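You operate a simulated robot arm through the tools that you are given. There is no shell and no other tool. Be economical: measure what you need, move in short steps, check, and stop when the job is done.

You are at the controls of a simulated robot arm. One attempt, no reset.

Task
Dip the pink marshmallow in melted chocolate and put it on the saucer.
Fine: turn the pot to melt first, and off at the end. Set down upright: what you pick out.

Only the result counts: the job must be done as asked and must still hold three seconds after the hand-in. Knocking over, shifting, dropping, spilling or breaking anything else fails it.

Robot
A 6-joint arm with a two-finger parallel gripper, fixed in place. Base frame: the origin is at the foot of the arm, x ahead of it, y to its left, z up; the work surface is at about z = 0. Lengths are in m, angles in degrees, forces in N, time in s.
With the tool pointing down near the work surface it reaches from about 0.14 to 0.58 m from the base axis. Its first joint turns from -66.0 to 66.0 degrees. Payload 2.1 kg.
Tool frame: the origin (TCP) lies between the finger pads and is the grasp point; the fingertips stand 0.03 m ahead of it; z points along the fingers, y is the line along which they close. Largest opening 0.094 m; finger width 0.028, thickness 0.01; the body of the gripper, 0.05 by 0.096 m, starts 0.055 m behind the TCP.
Orientation is that of the tool frame in the base frame, as a unit quaternion [w, x, y, z]. With the fingers straight down and closing along the base's y, the tool's x points along the base's -x, its y along +y and its z along -z.

Tools
- The arm moves only by the tool jog_arm. Its argument "increments" is a list of rows, each an object (a shift or turn left out is 0, a gripper value left out holds the last) with "dp": the shift along the tool's x, y, z in units of 100 mm (1.0 is 100 mm), a list of three; "angular": the turn, a rotation vector about the tool's x, y, z in units of 120 degrees (1.0 is 120 degrees), a list of three; "hand": the gripper command, from -1 (fully open) to 1 (shut), values between in proportion. In form: [{"dp": [dx, dy, dz], "angular": [rx, ry, rz], "hand": hand}, ...]. A call has 1 to 12 rows; each row is the pose to reach, as a shift and turn from the pose commanded when the call began, along the tool's axes at that moment. A call with a number of a shift or a turn outside -1 to 1 is refused whole. Rows are played at 5 a second. More than 0.05 m and 8.6 degrees between two rows, or a gripper value outside its range, and nothing of the call is played. A pose out of reach is approached as far as the arm can. The call stops where the force on the tool passes 70 N (or 10 N more than at its start, if that is more) or the arm is blocked; 0.2 s more then pass. The fingers move at their own pace (about 0.072 m/s each) and stop on an object; they squeeze with about 37 N. The grip force told is the motor's: it shows also when the fingers shut on nothing. Time passes only in rows, and 0.2 s behind the last, so rows that repeat a pose let the fingers close. It gives the time, the measured TCP pose, the force on the tool (base axes), the opening and the grip force at its end, in the units of the frame above (readings bear some noise), with the torque about the TCP (base axes, N m) and any sound that the robot's microphone picked up.
- Cameras (640 x 400 px; columns grow to the right, rows downward): "scene" is fixed at [0.0634, -0.3808, 0.4833]; the picture's right is [0.67, -0.74, 0.00], its down [-0.43, -0.40, -0.81] and it looks along [0.60, 0.55, -0.59] (base axes); focal length 238 px, centre (320, 200). "wrist" rides on the gripper at [0.076, 0.014, -0.102] in the tool frame; the picture's right is [-0.18, 0.98, 0.00], its down [-0.75, -0.14, -0.64] and it looks along [-0.63, -0.12, 0.77] (tool axes); focal length 243 px, centre (320, 200). There is no depth. A picture from a camera that has moved, and an enlarged one, comes with that camera's place and axes in the base frame and with its lens.
- get_image(camera): a new picture of that camera. It takes no simulated time.
- zoom(camera, box): a new picture of the part [left, top, right, bottom] of that camera's present view, enlarged. It takes no simulated time.
- hand_in(): hands the job in; it is judged then, once.

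Go step by step. Nothing tells you positions but the pictures and the camera data: compare them with the known pose of the tool, close in by small moves and look again before you grip or let go. The budget is 120 turns and 84 pictures, counting those below and the enlarged ones. Unless the task says otherwise, let go and move clear before handing in, and close with one line.

The tools are called by a JSON object that holds its "op" and its "data". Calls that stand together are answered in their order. jog_arm: Moves the arm, as the interface text tells. Its arguments: {"type":"object","properties":{"increments":{"type":"array","items":{"type":"object","properties":{"dp":{"type":"array","items":{"type":"number"}},"angular":{"type":"array","items":{"type":"number"}},"hand":{"type":"number"}}}}},"required":["increments"]} The other tools are called the same way: get_image (camera) takes a picture; zoom (camera, box) takes an enlarged picture of a part of a camera's view; hand_in () hands the job in.

At the start:

```text
t: 0.0
ee_pos: [0.3358, -0.1422, 0.3408]
ee_rot: [0.0, 0.001, 1.0, 0.0]
force: [0.0, 0.1, -0.1]
torque: [-0.02, 0.0, 0.02]
grip_width: 0.094
gripper_force: 0.0
```

scene: 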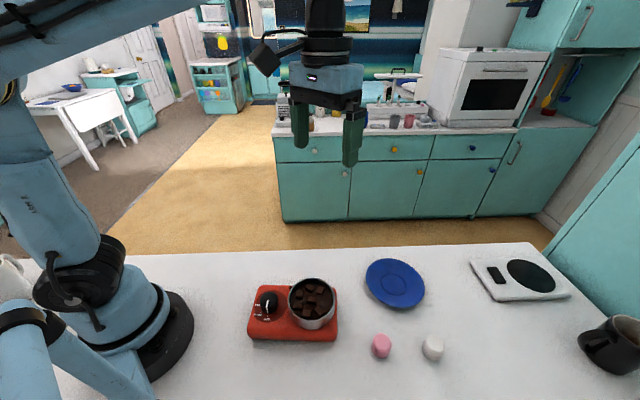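
wrist: 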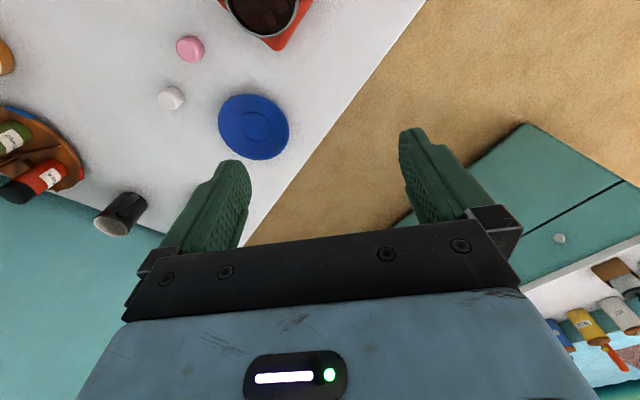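

I see a red warmer with a knob and a pot of chocolate chunks, a blue saucer, pink and white marshmallows. First I'll zoom in to locate things.

{"op": "zoom", "data": {"camera": "scene", "box": [230, 250, 350, 350]}}

{"op": "zoom", "data": {"camera": "scene", "box": [340, 250, 460, 370]}}

```text
4.00 times, centred on (290, 300) of scene
camera zoom: at [0.0634, -0.3808, 0.4833], right [0.67, -0.74, 0.0], down [-0.43, -0.4, -0.81], along [0.6, 0.55, -0.59], focal length 951 px, centre (440, -200)
```

zoom: 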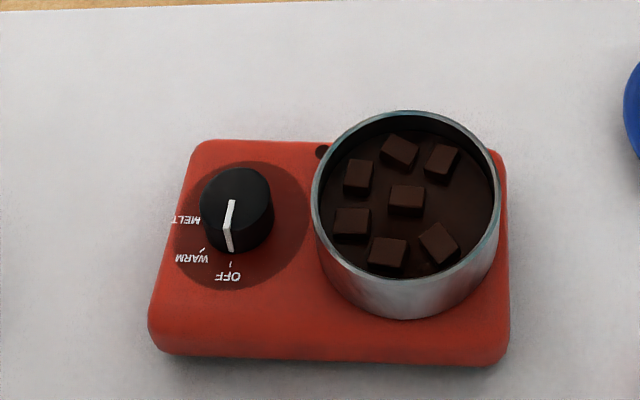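

```text
3.33 times, centred on (400, 310) of scene
camera zoom: at [0.0634, -0.3808, 0.4833], right [0.67, -0.74, 0.0], down [-0.43, -0.4, -0.81], along [0.6, 0.55, -0.59], focal length 792 px, centre (53, -167)
```

zoom: 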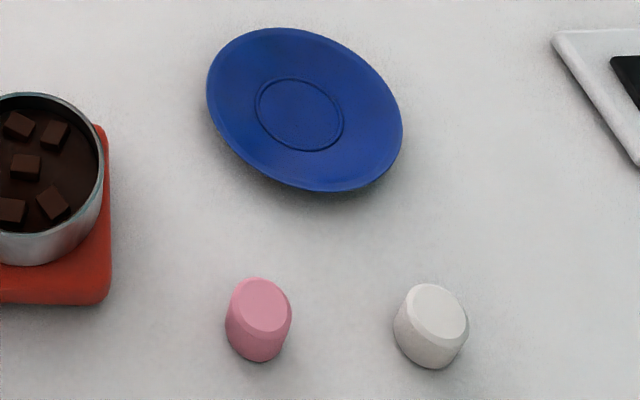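

The knob is near (0.19,-0.13), the pot (0.23,-0.21), pink (0.287,-0.33), saucer (0.416,-0.283). I'll bring the wrist camera over the knob for a better view.

{"op": "jog_arm", "data": {"increments": [{"dp": [0.25, 0, 0.2]}, {"dp": [0.5, 0, 0.4]}, {"dp": [0.75, 0, 0.6]}, {"dp": [1.0, 0, 0.8]}, {"dp": [1.0, 0, 1.0]}, {"dp": [1.0, 0, 1.0]}]}}

{"op": "get_image", "data": {"camera": "wrist"}}

```text
t: 1.4
ee_pos: [0.2349, -0.1411, 0.2409]
ee_rot: [0.0, 0.001, 1.0, -0.001]
force: [-0.4, 0.2, 0.3]
torque: [-0.01, 0.03, 0.01]
grip_width: 0.0941
gripper_force: 0.0
```

```text
79 pictures are left
camera wrist: at [0.1579, -0.1267, 0.3438], right [0.19, 0.98, 0.0], down [0.75, -0.14, 0.64], along [0.63, -0.12, -0.77], focal length 243 px, centre (320, 200)
```

wrist: 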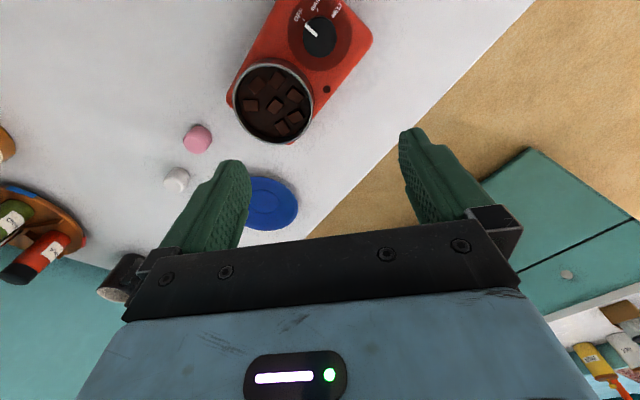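

{"op": "zoom", "data": {"camera": "wrist", "box": [220, 0, 380, 100]}}

{"op": "zoom", "data": {"camera": "wrist", "box": [220, 60, 380, 160]}}

```text
4.00 times, centred on (300, 50) of wrist
camera zoom: at [0.1579, -0.1267, 0.3438], right [0.19, 0.98, 0.0], down [0.75, -0.14, 0.64], along [0.63, -0.12, -0.77], focal length 970 px, centre (400, 800)
```

zoom: 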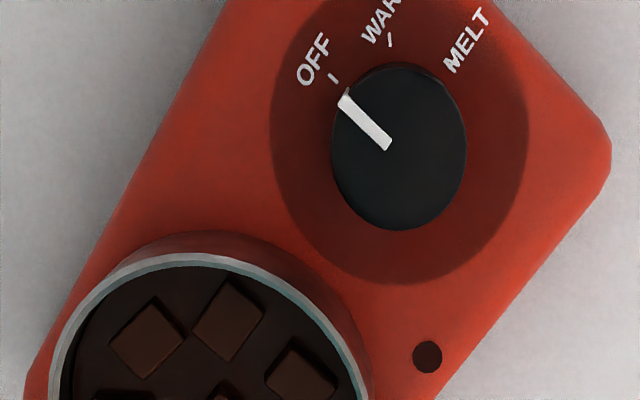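

```text
4.00 times, centred on (300, 110) of wrist
camera zoom: at [0.1579, -0.1267, 0.3438], right [0.19, 0.98, 0.0], down [0.75, -0.14, 0.64], along [0.63, -0.12, -0.77], focal length 970 px, centre (400, 560)
```

zoom: 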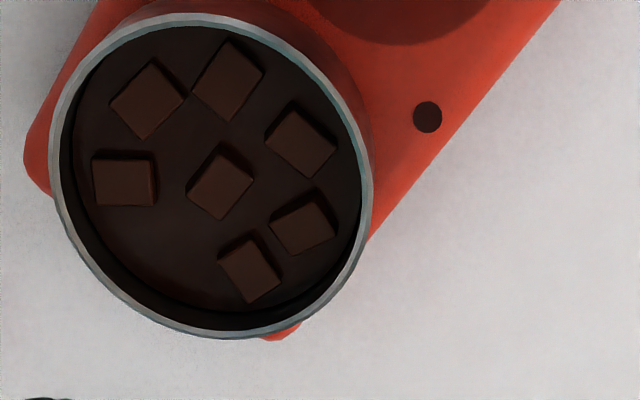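

From the two views, the knob sits at (0.1885,-0.133) with its top at about z=0.057. The pot rim is centred at (0.238,-0.197), z≈0.07, and OFF to MELT is about 90° clockwise. I'll go above the knob with a narrow opening.

{"op": "jog_arm", "data": {"increments": [{"dp": [0.2, 0.03, 0.1], "angular": [0, 0, 0.03], "hand": 0.02}, {"dp": [0.47, 0.085, 0.3], "angular": [0, 0, 0.067], "hand": 0.02}, {"dp": [0.47, 0.085, 0.7], "angular": [0, 0, 0.067]}, {"dp": [0.47, 0.085, 0.95], "angular": [0, 0, 0.067]}, {"dp": [0.47, 0.085, 0.95], "angular": [0, 0, 0.067]}, {"dp": [0.47, 0.085, 0.95], "angular": [0, 0, 0.067]}]}}

{"op": "get_image", "data": {"camera": "wrist"}}

{"op": "zoom", "data": {"camera": "scene", "box": [200, 200, 360, 350]}}

```text
t: 2.8
ee_pos: [0.1896, -0.1353, 0.1442]
ee_rot: [0.0, 0.07, 0.998, -0.001]
force: [0.2, -0.5, -0.1]
torque: [0.0, 0.02, -0.03]
grip_width: 0.0463
gripper_force: 0.1
```

```text
76 pictures are left
camera wrist: at [0.1162, -0.1104, 0.2463], right [0.32, 0.95, 0.0], down [0.73, -0.24, 0.64], along [0.61, -0.21, -0.77], focal length 243 px, centre (320, 200)
```

wrist: 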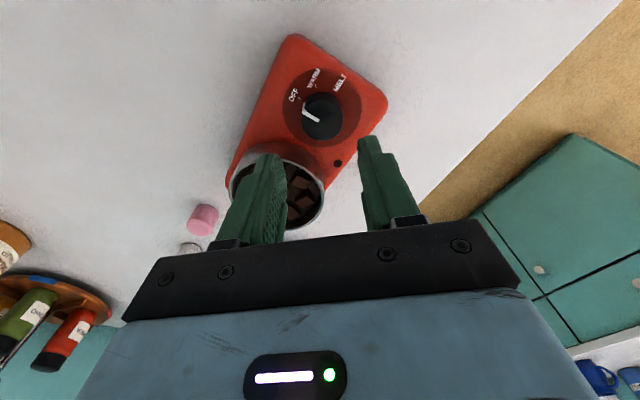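

```text
2.67 times, centred on (280, 275) of scene
camera zoom: at [0.0634, -0.3808, 0.4833], right [0.67, -0.74, 0.0], down [-0.43, -0.4, -0.81], along [0.6, 0.55, -0.59], focal length 634 px, centre (427, 0)
```

zoom: 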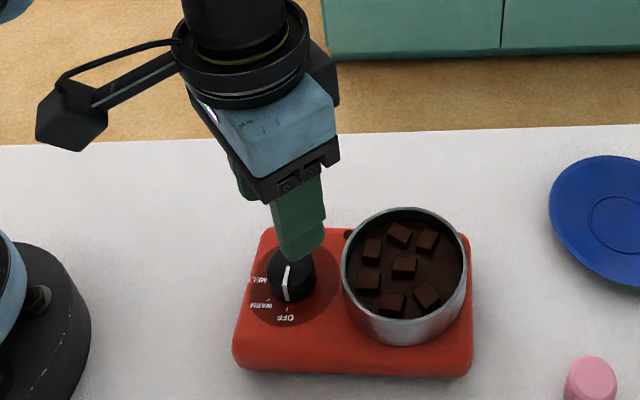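

Refining the knob centre.

{"op": "zoom", "data": {"camera": "wrist", "box": [260, 60, 388, 140]}}

```text
5.00 times, centred on (324, 100) of wrist
camera zoom: at [0.1162, -0.1104, 0.2463], right [0.32, 0.95, 0.0], down [0.73, -0.24, 0.64], along [0.61, -0.21, -0.77], focal length 1213 px, centre (300, 700)
```

zoom: 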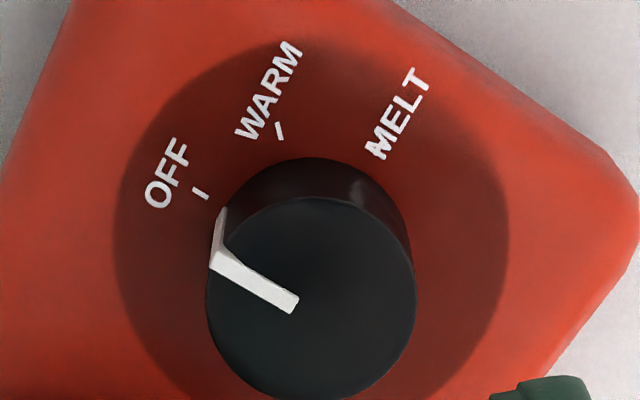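

Knob centre confirmed at (0.188,-0.1335). I'll descend around it, then close.

{"op": "jog_arm", "data": {"increments": [{"dp": [0.018, 0.016, 0.2]}, {"dp": [0.018, 0.016, 0.4]}, {"dp": [0.018, 0.016, 0.6]}, {"dp": [0.018, 0.016, 0.7]}, {"dp": [0.018, 0.016, 0.7]}]}}

{"op": "get_image", "data": {"camera": "wrist"}}

{"op": "zoom", "data": {"camera": "scene", "box": [230, 250, 350, 350]}}

```text
t: 4.0
ee_pos: [0.186, -0.1309, 0.0743]
ee_rot: [0.0, 0.071, 0.997, -0.002]
force: [-0.2, -0.1, -0.4]
torque: [0.01, 0.02, 0.0]
grip_width: 0.0461
gripper_force: 0.1
```

```text
73 pictures are left
camera wrist: at [0.1131, -0.1061, 0.1776], right [0.32, 0.95, 0.0], down [0.73, -0.24, 0.64], along [0.61, -0.21, -0.77], focal length 243 px, centre (320, 200)
```

wrist: 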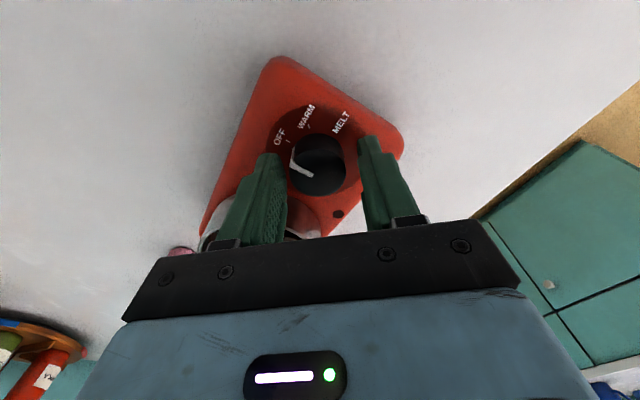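

```text
4.00 times, centred on (290, 300) of scene
camera zoom: at [0.0634, -0.3808, 0.4833], right [0.67, -0.74, 0.0], down [-0.43, -0.4, -0.81], along [0.6, 0.55, -0.59], focal length 951 px, centre (440, -200)
```

zoom: 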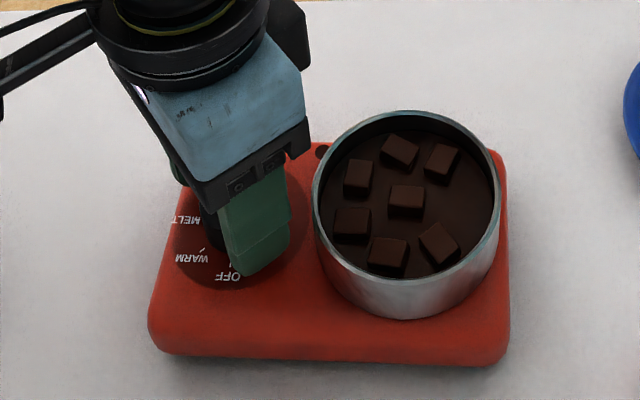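

Fingers straddle the knob; closing.

{"op": "jog_arm", "data": {"increments": [{"hand": 0.3}, {"hand": 0.4}, {"hand": 0.5}, {"hand": 0.5}]}}

```text
t: 5.0
ee_pos: [0.187, -0.1318, 0.0754]
ee_rot: [0.0, 0.07, 0.998, -0.001]
force: [-0.6, -9.8, 2.2]
torque: [-0.26, 0.14, -0.04]
grip_width: 0.0331
gripper_force: 36.9
```

Gripped at 0.033 m with a slight sideways load. I'll nudge -y to relieve it, then turn a test 22°.

{"op": "jog_arm", "data": {"increments": [{"dp": [0, -0.015, 0]}, {"dp": [0, -0.015, 0], "angular": [0, 0, 0.0625]}, {"dp": [0, -0.015, 0], "angular": [0, 0, 0.125]}, {"dp": [0, -0.015, 0], "angular": [0, 0, 0.1875]}]}}

```text
t: 6.0
ee_pos: [0.1872, -0.1319, 0.0752]
ee_rot: [-0.001, 0.265, 0.964, 0.0]
force: [-10.8, 21.3, 17.0]
torque: [0.71, 0.1, 0.03]
grip_width: 0.0329
gripper_force: 37.1
```

Turned about 22°, with moderate side force. Checking the pointer before continuing.

{"op": "zoom", "data": {"camera": "wrist", "box": [240, 80, 400, 200]}}

```text
3.33 times, centred on (320, 140) of wrist
camera zoom: at [0.1283, -0.0816, 0.1782], right [0.66, 0.75, 0.0], down [0.58, -0.51, 0.64], along [0.48, -0.42, -0.77], focal length 809 px, centre (320, 400)
```

zoom: 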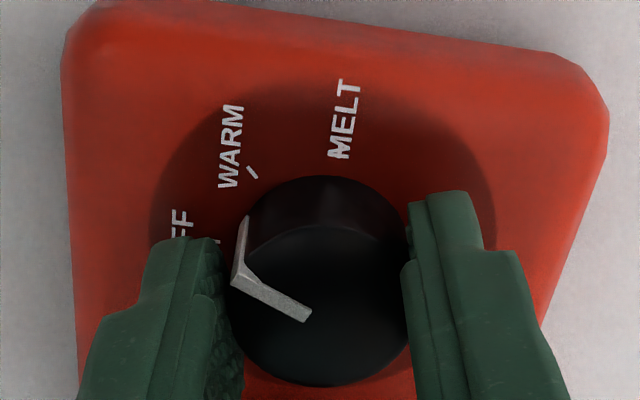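

The knob turns with the grip. I'll relieve the load slightly and carry on turning.

{"op": "jog_arm", "data": {"increments": [{"dp": [0.008, 0.006, -0.005]}, {"dp": [0.008, 0.006, -0.005], "angular": [0, 0, 0.0625]}, {"dp": [0.008, 0.006, -0.005], "angular": [0, 0, 0.125]}, {"dp": [0.008, 0.006, -0.005], "angular": [0, 0, 0.1875]}]}}

```text
t: 7.0
ee_pos: [0.1865, -0.1327, 0.0772]
ee_rot: [0.0, 0.448, 0.894, -0.001]
force: [0.0, -0.3, -0.7]
torque: [0.46, 0.22, 0.02]
grip_width: 0.0328
gripper_force: 36.7
```

Load is gone; turning another 45° to reach 90° in total.

{"op": "jog_arm", "data": {"increments": [{"angular": [0, 0, 0.0625]}, {"angular": [0, 0, 0.125]}, {"angular": [0, 0, 0.1875]}, {"angular": [0, 0, 0.25]}, {"angular": [0, 0, 0.3125]}, {"angular": [0, 0, 0.375]}]}}

{"op": "get_image", "data": {"camera": "wrist"}}

{"op": "zoom", "data": {"camera": "scene", "box": [230, 250, 350, 350]}}

```text
t: 8.4
ee_pos: [0.1878, -0.1323, 0.0747]
ee_rot: [0.002, 0.756, 0.654, 0.0]
force: [0.0, 0.6, -0.4]
torque: [0.47, -0.16, 0.0]
grip_width: 0.0327
gripper_force: 37.3
```

```text
70 pictures are left
camera wrist: at [0.2114, -0.0595, 0.1785], right [0.95, -0.32, 0.0], down [-0.25, -0.72, 0.64], along [-0.21, -0.61, -0.77], focal length 243 px, centre (320, 200)
```

wrist: 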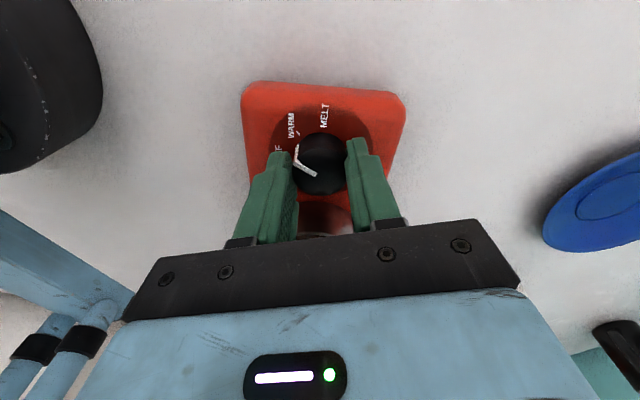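

```text
4.00 times, centred on (290, 300) of scene
camera zoom: at [0.0635, -0.3808, 0.4832], right [0.67, -0.74, 0.0], down [-0.43, -0.4, -0.81], along [0.6, 0.55, -0.59], focal length 951 px, centre (440, -200)
```

zoom: 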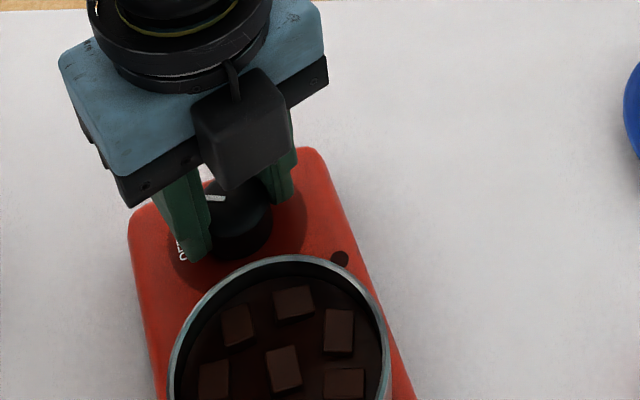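

The warmer has swivelled with the knob: it should have stayed put. I need to measure how far it turned and undo that before anything else.

{"op": "zoom", "data": {"camera": "wrist", "box": [230, 70, 420, 230]}}

{"op": "get_image", "data": {"camera": "scene"}}

```text
2.50 times, centred on (325, 150) of wrist
camera zoom: at [0.2114, -0.0595, 0.1785], right [0.95, -0.32, 0.0], down [-0.25, -0.72, 0.64], along [-0.21, -0.61, -0.77], focal length 606 px, centre (308, 325)
```

zoom: 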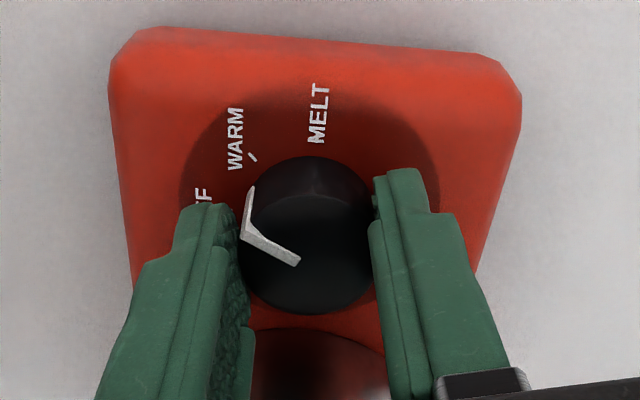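

```text
67 pictures are left
```

scene: 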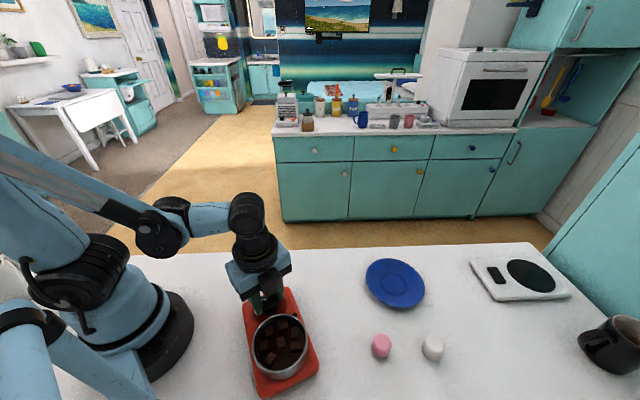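

The warmer turned about 60° and the knob only about 14°, because the grip was unloaded and I turned too fast. I'll rotate back to bring the warmer home, checking as I go.

{"op": "jog_arm", "data": {"increments": [{"angular": [0, 0, -0.05]}, {"angular": [0, 0, -0.11]}, {"angular": [0, 0, -0.17]}, {"angular": [0, 0, -0.23]}, {"angular": [0, 0, -0.29]}, {"angular": [0, 0, -0.35]}, {"angular": [0, 0, -0.41]}, {"angular": [0, 0, -0.46]}, {"angular": [0, 0, -0.5]}]}}

{"op": "zoom", "data": {"camera": "wrist", "box": [220, 70, 420, 195]}}

{"op": "zoom", "data": {"camera": "scene", "box": [210, 250, 370, 350]}}

```text
t: 10.4
ee_pos: [0.1877, -0.1327, 0.0754]
ee_rot: [0.001, 0.325, 0.946, -0.001]
force: [-1.9, 3.1, -1.2]
torque: [-0.37, -0.16, -0.03]
grip_width: 0.0328
gripper_force: 37.2
```

```text
3.20 times, centred on (320, 132) of wrist
camera zoom: at [0.1353, -0.0752, 0.1779], right [0.75, 0.66, 0.0], down [0.51, -0.57, 0.64], along [0.43, -0.48, -0.77], focal length 776 px, centre (320, 416)
```

zoom: 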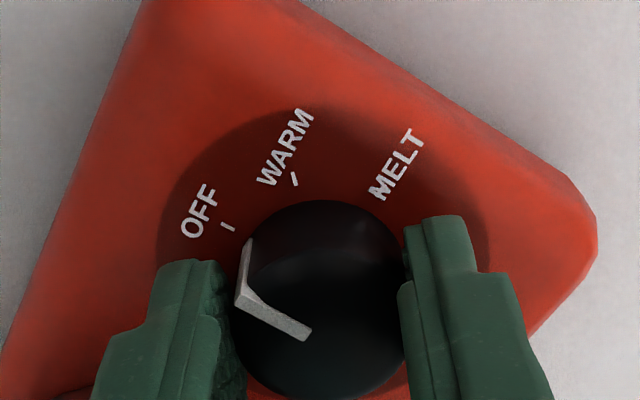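

```text
4.00 times, centred on (290, 300) of scene
camera zoom: at [0.0634, -0.3808, 0.4833], right [0.67, -0.74, 0.0], down [-0.43, -0.4, -0.81], along [0.6, 0.55, -0.59], focal length 951 px, centre (440, -200)
```

zoom: 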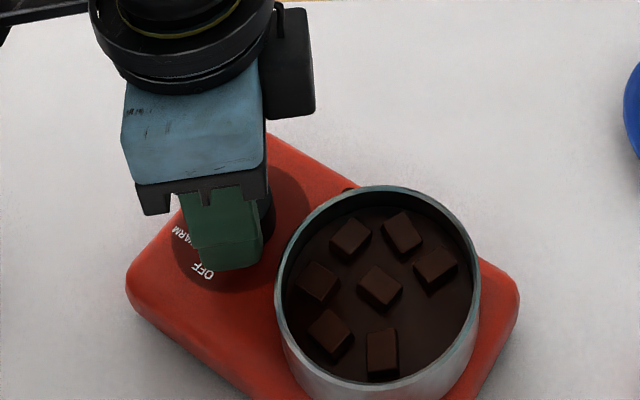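

The knob is back at OFF and the warmer is 30° short of its original position; rotating the remaining 30°.

{"op": "jog_arm", "data": {"increments": [{"angular": [0, 0, -0.05]}, {"angular": [0, 0, -0.1]}, {"angular": [0, 0, -0.15]}, {"angular": [0, 0, -0.2]}, {"angular": [0, 0, -0.23]}, {"angular": [0, 0, -0.25]}]}}

{"op": "zoom", "data": {"camera": "wrist", "box": [220, 70, 420, 195]}}

{"op": "zoom", "data": {"camera": "scene", "box": [230, 250, 350, 350]}}

```text
t: 11.8
ee_pos: [0.1852, -0.1328, 0.0766]
ee_rot: [0.0, 0.07, 0.998, -0.001]
force: [-2.0, 1.9, 0.0]
torque: [0.05, -0.16, -0.01]
grip_width: 0.0331
gripper_force: 37.4
```

```text
3.20 times, centred on (320, 132) of wrist
camera zoom: at [0.1129, -0.1081, 0.1783], right [0.32, 0.95, 0.0], down [0.73, -0.24, 0.64], along [0.61, -0.21, -0.77], focal length 776 px, centre (320, 416)
```

zoom: 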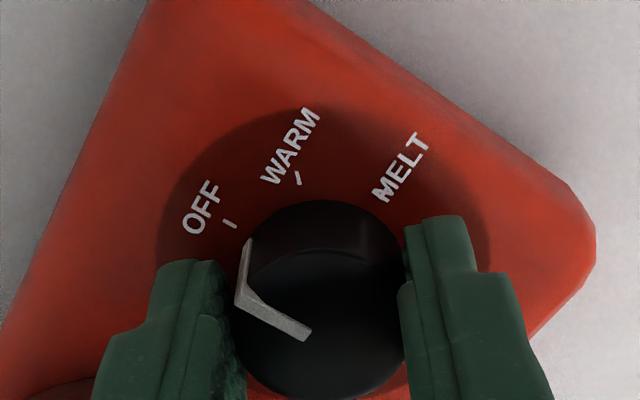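

```text
4.00 times, centred on (290, 300) of scene
camera zoom: at [0.0634, -0.3808, 0.4833], right [0.67, -0.74, 0.0], down [-0.43, -0.4, -0.81], along [0.6, 0.55, -0.59], focal length 951 px, centre (440, -200)
```

zoom: 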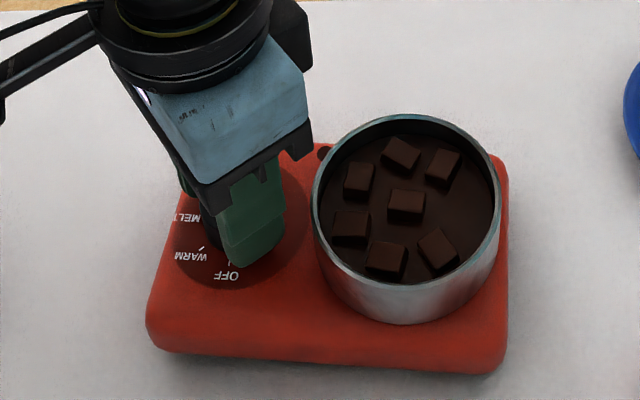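

The warmer is back in place within a millimetre or two. Now I'll press down lightly to add table friction before turning slowly.

{"op": "jog_arm", "data": {"increments": [{"dp": [0, 0, 0.01]}, {"dp": [0, 0, 0.02]}, {"dp": [0, 0, 0.02]}]}}

```text
t: 12.6
ee_pos: [0.1873, -0.1327, 0.0751]
ee_rot: [0.0, 0.071, 0.997, -0.001]
force: [-4.0, 3.5, 28.3]
torque: [0.24, 0.2, 0.01]
grip_width: 0.0328
gripper_force: 36.9
```

28 N down. Adding a little more and turning slowly by about 12°.

{"op": "jog_arm", "data": {"increments": [{"dp": [0, 0, 0.01]}, {"dp": [0, 0, 0.01], "angular": [0, 0, 0.0125]}, {"dp": [0, 0, 0.01], "angular": [0, 0, 0.025]}, {"dp": [0, 0, 0.01], "angular": [0, 0, 0.0375]}, {"dp": [0, 0, 0.01], "angular": [0, 0, 0.05]}, {"dp": [0, 0, 0.01], "angular": [0, 0, 0.0625]}, {"dp": [0, 0, 0.01], "angular": [0, 0, 0.075]}, {"dp": [0, 0, 0.01], "angular": [0, 0, 0.0875]}, {"dp": [0, 0, 0.01], "angular": [0, 0, 0.1]}]}}

{"op": "zoom", "data": {"camera": "wrist", "box": [220, 70, 420, 195]}}

{"op": "zoom", "data": {"camera": "scene", "box": [230, 250, 350, 350]}}

```text
t: 14.6
ee_pos: [0.1852, -0.1319, 0.0727]
ee_rot: [0.001, 0.175, 0.985, -0.002]
force: [-1.8, 0.4, 0.3]
torque: [0.22, 0.1, 0.02]
grip_width: 0.0329
gripper_force: 37.4
```

```text
3.20 times, centred on (320, 132) of wrist
camera zoom: at [0.1192, -0.0933, 0.1755], right [0.51, 0.86, 0.0], down [0.66, -0.39, 0.64], along [0.55, -0.33, -0.77], focal length 776 px, centre (320, 416)
```

zoom: 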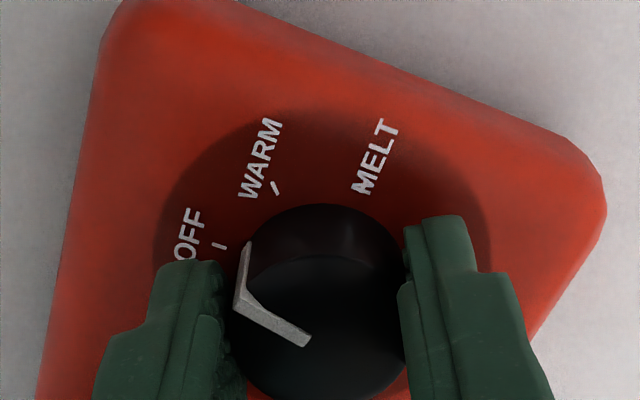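

```text
4.00 times, centred on (290, 300) of scene
camera zoom: at [0.0634, -0.3808, 0.4833], right [0.67, -0.74, 0.0], down [-0.43, -0.4, -0.81], along [0.6, 0.55, -0.59], focal length 951 px, centre (440, -200)
```

zoom: 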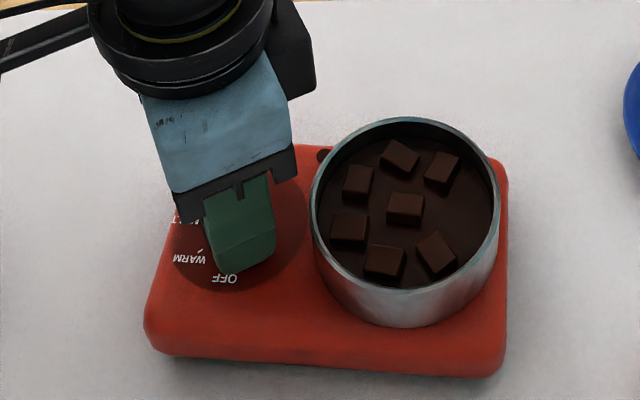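

The slow turn works: knob moved about 11°, warmer barely. The press slid away, so I'll try a slow turn without press and watch for drift.

{"op": "jog_arm", "data": {"increments": [{"angular": [0, 0, 0.01]}, {"angular": [0, 0, 0.02]}, {"angular": [0, 0, 0.03]}, {"angular": [0, 0, 0.04]}, {"angular": [0, 0, 0.05]}, {"angular": [0, 0, 0.06]}, {"angular": [0, 0, 0.07]}, {"angular": [0, 0, 0.08]}, {"angular": [0, 0, 0.09]}, {"angular": [0, 0, 0.1]}]}}

{"op": "zoom", "data": {"camera": "scene", "box": [230, 250, 350, 350]}}

```text
t: 16.8
ee_pos: [0.1868, -0.1331, 0.0733]
ee_rot: [0.0, 0.276, 0.961, -0.001]
force: [0.1, 0.0, 0.1]
torque: [0.43, 0.26, 0.03]
grip_width: 0.0331
gripper_force: 36.9
```

```text
4.00 times, centred on (290, 300) of scene
camera zoom: at [0.0635, -0.3808, 0.4832], right [0.67, -0.74, 0.0], down [-0.43, -0.4, -0.81], along [0.6, 0.55, -0.59], focal length 951 px, centre (440, -200)
```

zoom: 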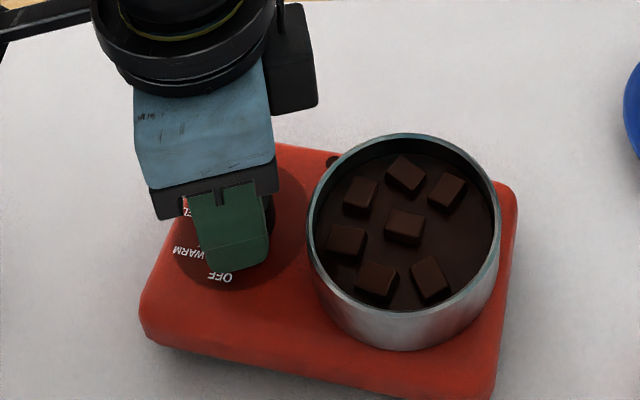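

With no press the warmer follows the knob (about 9° this time), so pressing is needed. I'll turn that back, then press harder before the next turn.

{"op": "jog_arm", "data": {"increments": [{"angular": [0, 0, -0.02]}, {"angular": [0, 0, -0.04]}, {"angular": [0, 0, -0.06]}, {"angular": [0, 0, -0.08]}, {"angular": [0, 0, -0.095]}, {"angular": [0, 0, -0.095], "dp": [0, 0, 0.02]}, {"angular": [0, 0, -0.095], "dp": [0, 0, 0.03]}, {"angular": [0, 0, -0.095], "dp": [0, 0, 0.03]}]}}

{"op": "zoom", "data": {"camera": "scene", "box": [230, 250, 350, 350]}}

{"op": "zoom", "data": {"camera": "wrist", "box": [220, 70, 420, 195]}}

```text
t: 18.6
ee_pos: [0.1872, -0.1333, 0.0712]
ee_rot: [0.001, 0.18, 0.984, -0.003]
force: [6.5, -7.3, 28.4]
torque: [-0.1, -0.11, -0.02]
grip_width: 0.0332
gripper_force: 37.1
```

```text
4.00 times, centred on (290, 300) of scene
camera zoom: at [0.0634, -0.3807, 0.4833], right [0.67, -0.74, 0.0], down [-0.43, -0.4, -0.81], along [0.6, 0.55, -0.59], focal length 951 px, centre (440, -200)
```

zoom: 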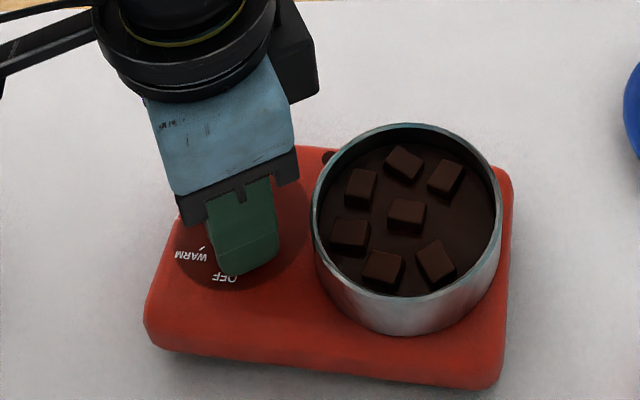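

```text
3.20 times, centred on (320, 132) of wrist
camera zoom: at [0.1205, -0.0928, 0.1725], right [0.52, 0.85, 0.0], down [0.65, -0.4, 0.65], along [0.55, -0.34, -0.76], focal length 776 px, centre (320, 416)
```

zoom: 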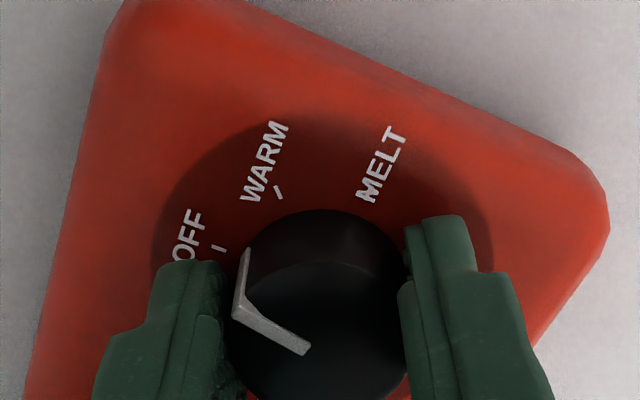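

28 N down, warmer a few degrees off. Now a slow turn while feeding the press downward.

{"op": "jog_arm", "data": {"increments": [{"dp": [0, 0, 0.015]}, {"dp": [0, 0, 0.018], "angular": [0, 0, 0.0125]}, {"dp": [0, 0, 0.021], "angular": [0, 0, 0.025]}, {"dp": [0, 0, 0.024], "angular": [0, 0, 0.0375]}, {"dp": [0, 0, 0.027], "angular": [0, 0, 0.05]}, {"dp": [0, 0, 0.03], "angular": [0, 0, 0.0625]}]}}

{"op": "zoom", "data": {"camera": "scene", "box": [230, 250, 350, 350]}}

```text
t: 20.0
ee_pos: [0.1857, -0.1322, 0.0672]
ee_rot: [0.0, 0.245, 0.97, -0.001]
force: [-6.3, -6.4, 67.0]
torque: [0.31, -0.04, 0.53]
grip_width: 0.0328
gripper_force: 36.6
```

```text
4.00 times, centred on (290, 300) of scene
camera zoom: at [0.0633, -0.3807, 0.4834], right [0.67, -0.74, 0.0], down [-0.43, -0.4, -0.81], along [0.6, 0.55, -0.59], focal length 951 px, centre (440, -200)
```

zoom: 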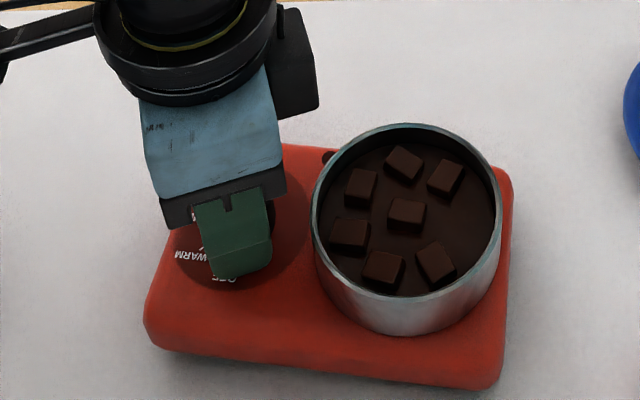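

The warmer stayed put: pressing on the panel works. I'll ease the force a bit and continue turning.

{"op": "jog_arm", "data": {"increments": [{"dp": [0, 0, -0.007]}, {"dp": [0, 0, -0.007], "angular": [0, 0, 0.02]}, {"dp": [0, 0, -0.007], "angular": [0, 0, 0.04]}, {"dp": [0, 0, -0.007], "angular": [0, 0, 0.06]}, {"dp": [0, 0, -0.007], "angular": [0, 0, 0.08]}, {"dp": [0, 0, -0.007], "angular": [0, 0, 0.1]}, {"dp": [0, 0, -0.007], "angular": [0, 0, 0.12]}, {"dp": [0, 0, -0.007], "angular": [0, 0, 0.14]}]}}

{"op": "zoom", "data": {"camera": "scene", "box": [230, 250, 350, 350]}}

{"op": "zoom", "data": {"camera": "wrist", "box": [220, 70, 420, 195]}}

```text
t: 21.8
ee_pos: [0.1873, -0.133, 0.069]
ee_rot: [0.0, 0.383, 0.924, 0.0]
force: [-11.4, 15.1, 57.6]
torque: [-0.02, -0.07, 0.63]
grip_width: 0.0331
gripper_force: 36.7
```

```text
4.00 times, centred on (290, 300) of scene
camera zoom: at [0.0633, -0.3807, 0.4834], right [0.67, -0.74, 0.0], down [-0.43, -0.4, -0.81], along [0.6, 0.55, -0.59], focal length 951 px, centre (440, -200)
```

zoom: 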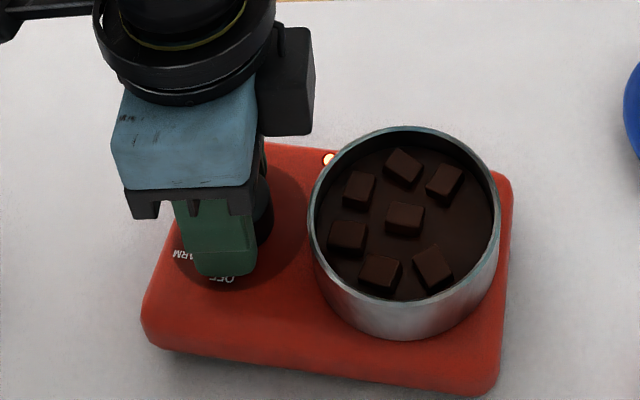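

```text
3.20 times, centred on (320, 132) of wrist
camera zoom: at [0.143, -0.0684, 0.1705], right [0.83, 0.56, 0.0], down [0.43, -0.63, 0.64], along [0.36, -0.53, -0.77], focal length 776 px, centre (320, 416)
```

zoom: 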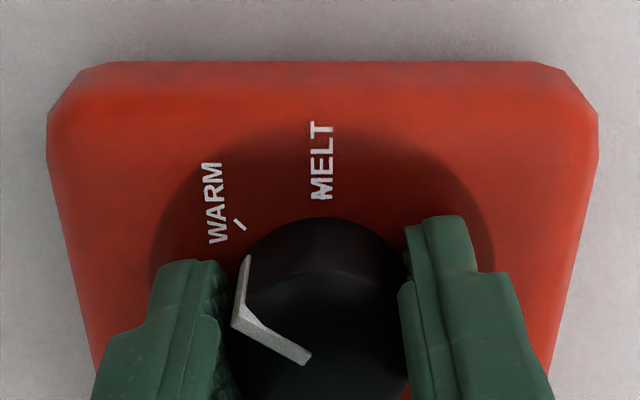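

The light is lit now and drift is small. Continuing about 22° more.

{"op": "jog_arm", "data": {"increments": [{"angular": [0, 0, 0.02]}, {"angular": [0, 0, 0.04]}, {"angular": [0, 0, 0.06]}, {"angular": [0, 0, 0.08]}, {"angular": [0, 0, 0.1]}, {"angular": [0, 0, 0.12]}, {"angular": [0, 0, 0.14]}, {"angular": [0, 0, 0.16]}, {"angular": [0, 0, 0.18]}]}}

{"op": "zoom", "data": {"camera": "scene", "box": [230, 250, 350, 350]}}

{"op": "zoom", "data": {"camera": "wrist", "box": [220, 70, 420, 195]}}

```text
t: 23.8
ee_pos: [0.1863, -0.1338, 0.0675]
ee_rot: [0.002, 0.549, 0.836, -0.001]
force: [9.4, 3.4, 26.6]
torque: [-0.45, -0.16, 0.18]
grip_width: 0.0328
gripper_force: 37.5
```

```text
4.00 times, centred on (290, 300) of scene
camera zoom: at [0.0634, -0.3807, 0.4833], right [0.67, -0.74, 0.0], down [-0.43, -0.4, -0.81], along [0.6, 0.55, -0.59], focal length 951 px, centre (440, -200)
```

zoom: 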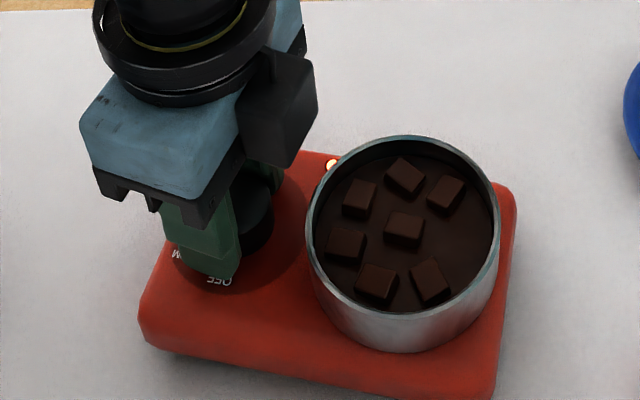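

```text
3.20 times, centred on (320, 132) of wrist
camera zoom: at [0.1693, -0.0576, 0.1702], right [0.98, 0.22, 0.0], down [0.17, -0.75, 0.64], along [0.14, -0.63, -0.76], focal length 776 px, centre (320, 416)
```

zoom: 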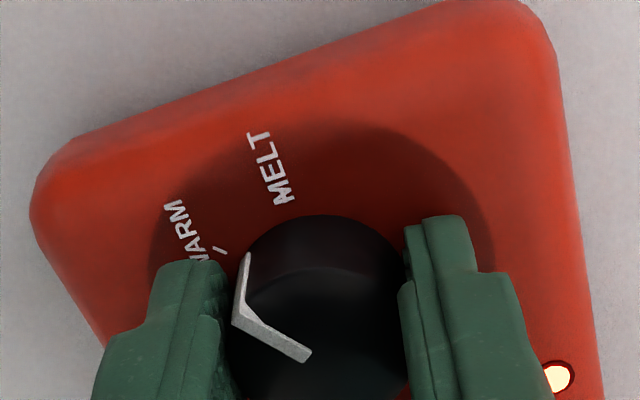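

The knob is at WARM; press has faded to 27 N. Pressing more, then turning further.

{"op": "jog_arm", "data": {"increments": [{"dp": [0, 0, 0.012]}, {"dp": [0, 0, 0.02]}, {"dp": [0, 0, 0.02]}]}}

```text
t: 24.2
ee_pos: [0.1868, -0.1333, 0.0683]
ee_rot: [0.0, 0.55, 0.835, 0.0]
force: [-2.6, 1.3, 16.3]
torque: [-0.01, -0.37, -0.05]
grip_width: 0.0329
gripper_force: 36.5
stopped in row 1: the force on the tool passed its limit at 87 N (the readings are from after the stop); the commanded pose is now the measured one
```

The force spiked and the call stopped; pressing more gently.

{"op": "jog_arm", "data": {"increments": [{"dp": [0, 0, 0.004]}, {"dp": [0, 0, 0.008]}, {"dp": [0, 0, 0.012]}, {"dp": [0, 0, 0.012]}]}}

```text
t: 24.7
ee_pos: [0.1862, -0.1337, 0.0677]
ee_rot: [-0.003, 0.55, 0.835, -0.001]
force: [-3.5, 0.9, 16.2]
torque: [-0.04, -0.79, 0.02]
grip_width: 0.033
gripper_force: 36.3
stopped in row 2: the force on the tool passed its limit at 74 N (the readings are from after the stop); the commanded pose is now the measured one
```

{"op": "jog_arm", "data": {"increments": [{"dp": [0, 0, 0.0]}, {"dp": [0, 0, 0.002]}, {"dp": [0, 0, 0.004]}]}}

```text
t: 25.5
ee_pos: [0.187, -0.1328, 0.0673]
ee_rot: [-0.002, 0.549, 0.836, 0.001]
force: [-2.7, 3.7, 29.1]
torque: [0.26, -0.14, -0.09]
grip_width: 0.0327
gripper_force: 37.0
```

{"op": "jog_arm", "data": {"increments": [{"dp": [0, 0, 0.003]}, {"dp": [0, 0, 0.006]}, {"dp": [0, 0, 0.009], "angular": [0, 0, 0.015]}, {"dp": [0, 0, 0.009], "angular": [0, 0, 0.03]}, {"dp": [0, 0, 0.009], "angular": [0, 0, 0.045]}, {"dp": [0, 0, 0.009], "angular": [0, 0, 0.06]}, {"dp": [0, 0, 0.009], "angular": [0, 0, 0.075]}, {"dp": [0, 0, 0.009], "angular": [0, 0, 0.09]}]}}

{"op": "zoom", "data": {"camera": "scene", "box": [230, 250, 350, 350]}}

```text
t: 25.9
ee_pos: [0.1869, -0.134, 0.0683]
ee_rot: [-0.003, 0.55, 0.835, -0.001]
force: [-5.1, 0.9, 17.4]
torque: [-0.18, -0.79, 0.02]
grip_width: 0.0329
gripper_force: 36.8
stopped in row 2: the force on the tool passed its limit at 79 N (the readings are from after the stop); the commanded pose is now the measured one
```

```text
4.00 times, centred on (290, 300) of scene
camera zoom: at [0.0634, -0.3808, 0.4833], right [0.67, -0.74, 0.0], down [-0.43, -0.4, -0.81], along [0.6, 0.55, -0.59], focal length 951 px, centre (440, -200)
```

zoom: 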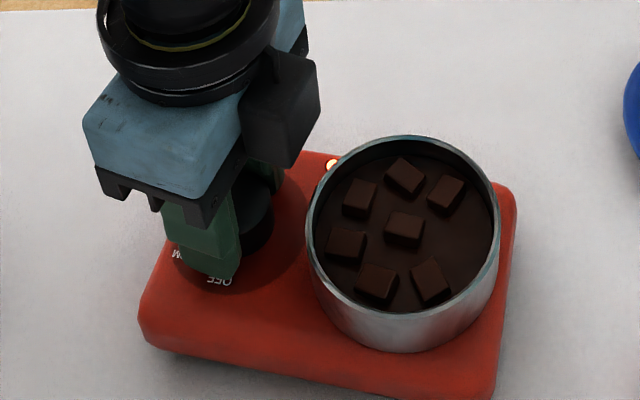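

Contact is stiff. I'll just turn with the present press.

{"op": "jog_arm", "data": {"increments": [{"dp": [0, 0, 0.0]}, {"dp": [0, 0, 0.002], "angular": [0, 0, 0.015]}, {"dp": [0, 0, 0.003], "angular": [0, 0, 0.03]}, {"dp": [0, 0, 0.004], "angular": [0, 0, 0.045]}, {"dp": [0, 0, 0.005], "angular": [0, 0, 0.06]}, {"dp": [0, 0, 0.006], "angular": [0, 0, 0.075]}, {"dp": [0, 0, 0.007], "angular": [0, 0, 0.09]}]}}

{"op": "zoom", "data": {"camera": "scene", "box": [230, 250, 350, 350]}}

```text
t: 27.2
ee_pos: [0.1869, -0.1327, 0.0682]
ee_rot: [-0.004, 0.598, 0.802, 0.0]
force: [-3.0, 1.8, 15.0]
torque: [-0.27, -0.44, -0.03]
grip_width: 0.0329
gripper_force: 36.9
stopped in row 6: the force on the tool passed its limit at 76 N (the readings are from after the stop); the commanded pose is now the measured one
```

```text
4.00 times, centred on (290, 300) of scene
camera zoom: at [0.0634, -0.3808, 0.4833], right [0.67, -0.74, 0.0], down [-0.43, -0.4, -0.81], along [0.6, 0.55, -0.59], focal length 951 px, centre (440, -200)
```

zoom: 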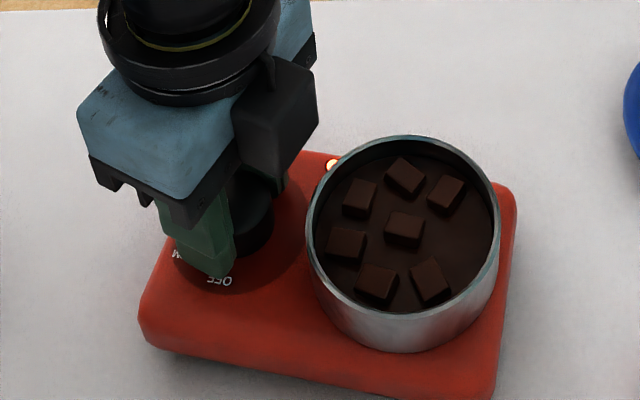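

The warmer held still and the knob advanced 7°. Repeating with a gentler press.

{"op": "jog_arm", "data": {"increments": [{"dp": [0, 0, 0.001]}, {"dp": [0, 0, 0.002], "angular": [0, 0, 0.015]}, {"dp": [0, 0, 0.002], "angular": [0, 0, 0.03]}, {"dp": [0, 0, 0.002], "angular": [0, 0, 0.045]}, {"dp": [0, 0, 0.002], "angular": [0, 0, 0.06]}, {"dp": [0, 0, 0.002], "angular": [0, 0, 0.075]}, {"dp": [0, 0, 0.002], "angular": [0, 0, 0.09]}, {"dp": [0, 0, 0.002], "angular": [0, 0, 0.105]}, {"dp": [0, 0, 0.002], "angular": [0, 0, 0.12]}]}}

{"op": "zoom", "data": {"camera": "scene", "box": [230, 250, 350, 350]}}

```text
t: 27.9
ee_pos: [0.1869, -0.1341, 0.0668]
ee_rot: [-0.004, 0.613, 0.79, 0.0]
force: [-3.1, 1.3, 14.9]
torque: [-0.25, -0.64, -0.03]
grip_width: 0.0333
gripper_force: 36.8
stopped in row 3: the force on the tool passed its limit at 74 N (the readings are from after the stop); the commanded pose is now the measured one
```

```text
4.00 times, centred on (290, 300) of scene
camera zoom: at [0.0634, -0.3808, 0.4833], right [0.67, -0.74, 0.0], down [-0.43, -0.4, -0.81], along [0.6, 0.55, -0.59], focal length 951 px, centre (440, -200)
```

zoom: 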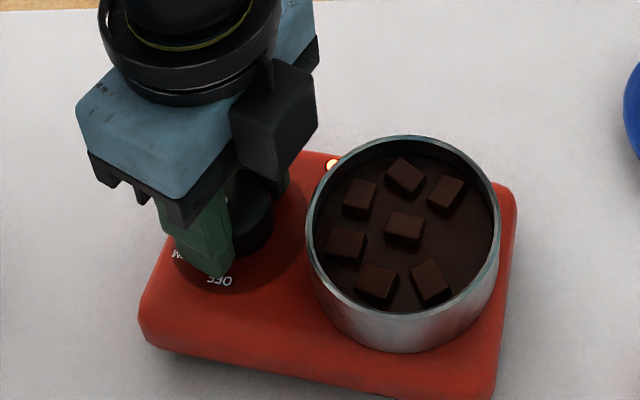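

{"op": "jog_arm", "data": {"increments": [{"dp": [0, 0, -0.003]}, {"dp": [0, 0, -0.003], "angular": [0, 0, 0.015]}, {"dp": [0, 0, -0.003], "angular": [0, 0, 0.03]}, {"dp": [0, 0, -0.003], "angular": [0, 0, 0.045]}, {"dp": [0, 0, -0.003], "angular": [0, 0, 0.06]}, {"dp": [0, 0, -0.003], "angular": [0, 0, 0.075]}, {"dp": [0, 0, -0.003], "angular": [0, 0, 0.09]}, {"dp": [0, 0, -0.003], "angular": [0, 0, 0.105]}, {"dp": [0, 0, -0.003], "angular": [0, 0, 0.12]}]}}

{"op": "zoom", "data": {"camera": "scene", "box": [230, 250, 350, 350]}}

{"op": "zoom", "data": {"camera": "wrist", "box": [220, 70, 420, 195]}}

```text
t: 29.9
ee_pos: [0.1877, -0.1326, 0.0681]
ee_rot: [-0.005, 0.708, 0.706, 0.001]
force: [-3.6, 9.6, 26.0]
torque: [0.84, -0.32, 0.14]
grip_width: 0.0331
gripper_force: 37.3
```

```text
4.00 times, centred on (290, 300) of scene
camera zoom: at [0.0634, -0.3808, 0.4833], right [0.67, -0.74, 0.0], down [-0.43, -0.4, -0.81], along [0.6, 0.55, -0.59], focal length 951 px, centre (440, -200)
```

zoom: 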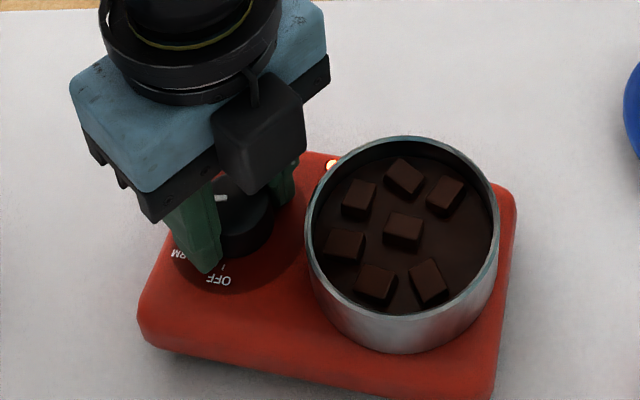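

```text
3.20 times, centred on (320, 132) of wrist
camera zoom: at [0.2028, -0.058, 0.1712], right [0.98, -0.19, -0.01], down [-0.14, -0.76, 0.64], along [-0.12, -0.62, -0.77], focal length 776 px, centre (320, 416)
```

zoom: 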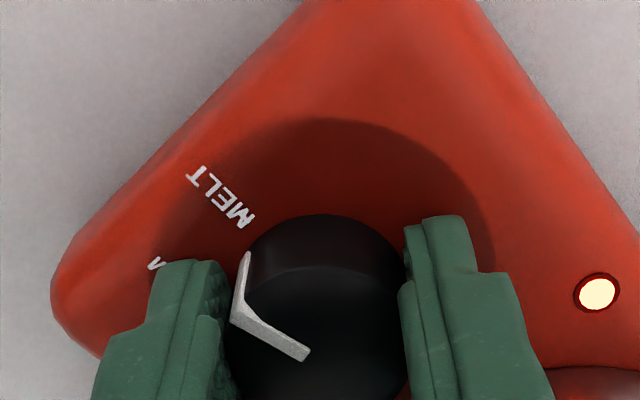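

Very good, no drift; about 18-20° left to MELT.

{"op": "jog_arm", "data": {"increments": [{"angular": [0, 0, 0.015]}, {"angular": [0, 0, 0.03]}, {"angular": [0, 0, 0.045]}, {"angular": [0, 0, 0.06]}, {"angular": [0, 0, 0.075]}, {"angular": [0, 0, 0.09]}, {"angular": [0, 0, 0.105]}, {"angular": [0, 0, 0.12]}, {"angular": [0, 0, 0.135]}, {"angular": [0, 0, 0.15]}]}}

{"op": "zoom", "data": {"camera": "scene", "box": [230, 250, 350, 350]}}

{"op": "zoom", "data": {"camera": "wrist", "box": [220, 70, 420, 195]}}

```text
t: 31.3
ee_pos: [0.188, -0.1332, 0.0679]
ee_rot: [-0.005, 0.77, 0.638, 0.0]
force: [-2.7, 2.0, 13.3]
torque: [-0.28, -0.45, 0.03]
grip_width: 0.0329
gripper_force: 36.9
stopped in row 7: the force on the tool passed its limit at 71 N (the readings are from after the stop); the commanded pose is now the measured one
```

```text
4.00 times, centred on (290, 300) of scene
camera zoom: at [0.0634, -0.3808, 0.4833], right [0.67, -0.74, 0.0], down [-0.43, -0.4, -0.81], along [0.6, 0.55, -0.59], focal length 951 px, centre (440, -200)
```

zoom: 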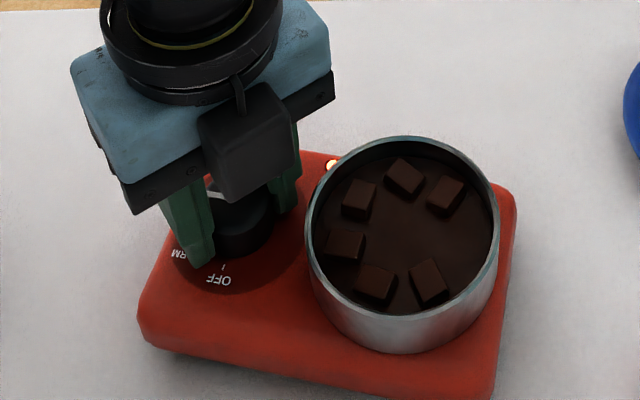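

```text
3.20 times, centred on (320, 132) of wrist
camera zoom: at [0.2168, -0.0621, 0.1711], right [0.93, -0.36, -0.01], down [-0.28, -0.72, 0.64], along [-0.24, -0.59, -0.77], focal length 776 px, centre (320, 416)
```

zoom: 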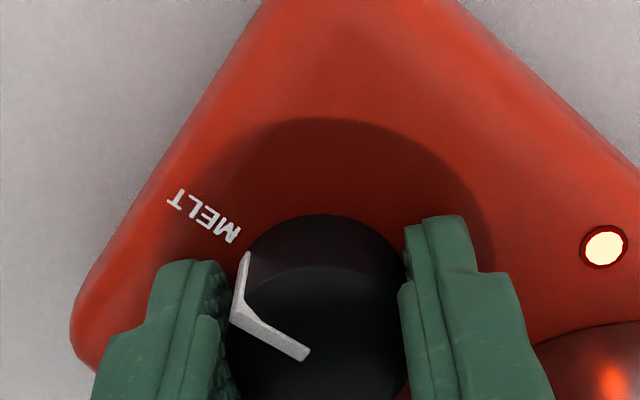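

Chunks are starting to melt. A few degrees more to sit squarely on MELT.

{"op": "jog_arm", "data": {"increments": [{"dp": [0, 0, -0.003]}, {"dp": [0, 0, -0.003], "angular": [0, 0, 0.015]}, {"dp": [0, 0, -0.003], "angular": [0, 0, 0.03]}, {"dp": [0, 0, -0.003], "angular": [0, 0, 0.045]}, {"dp": [0, 0, -0.003], "angular": [0, 0, 0.06]}]}}

{"op": "zoom", "data": {"camera": "scene", "box": [230, 250, 350, 350]}}

{"op": "zoom", "data": {"camera": "wrist", "box": [220, 70, 420, 195]}}

```text
t: 32.5
ee_pos: [0.1888, -0.1328, 0.0681]
ee_rot: [-0.005, 0.808, 0.589, 0.001]
force: [0.7, 1.6, 0.8]
torque: [0.19, -0.44, 0.45]
grip_width: 0.0329
gripper_force: 37.1
```

```text
4.00 times, centred on (290, 300) of scene
camera zoom: at [0.0634, -0.3808, 0.4833], right [0.67, -0.74, 0.0], down [-0.43, -0.4, -0.81], along [0.6, 0.55, -0.59], focal length 951 px, centre (440, -200)
```

zoom: 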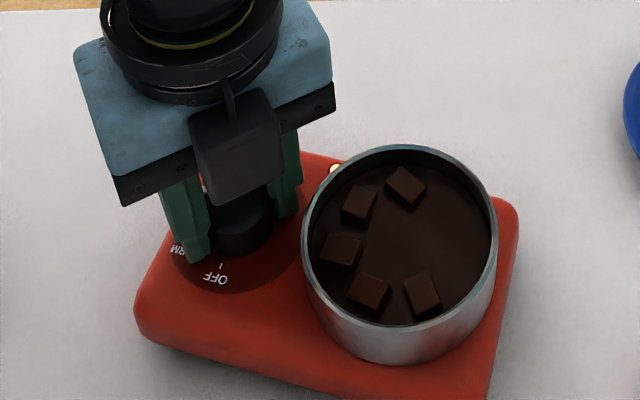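

```text
3.20 times, centred on (320, 132) of wrist
camera zoom: at [0.2259, -0.0661, 0.1711], right [0.88, -0.48, -0.01], down [-0.36, -0.68, 0.64], along [-0.31, -0.56, -0.77], focal length 776 px, centre (320, 416)
```

zoom: 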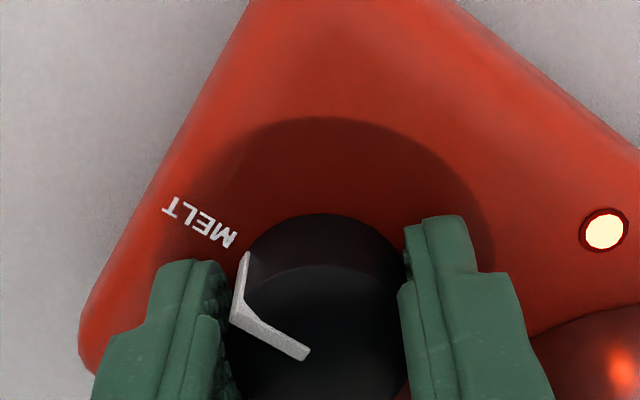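

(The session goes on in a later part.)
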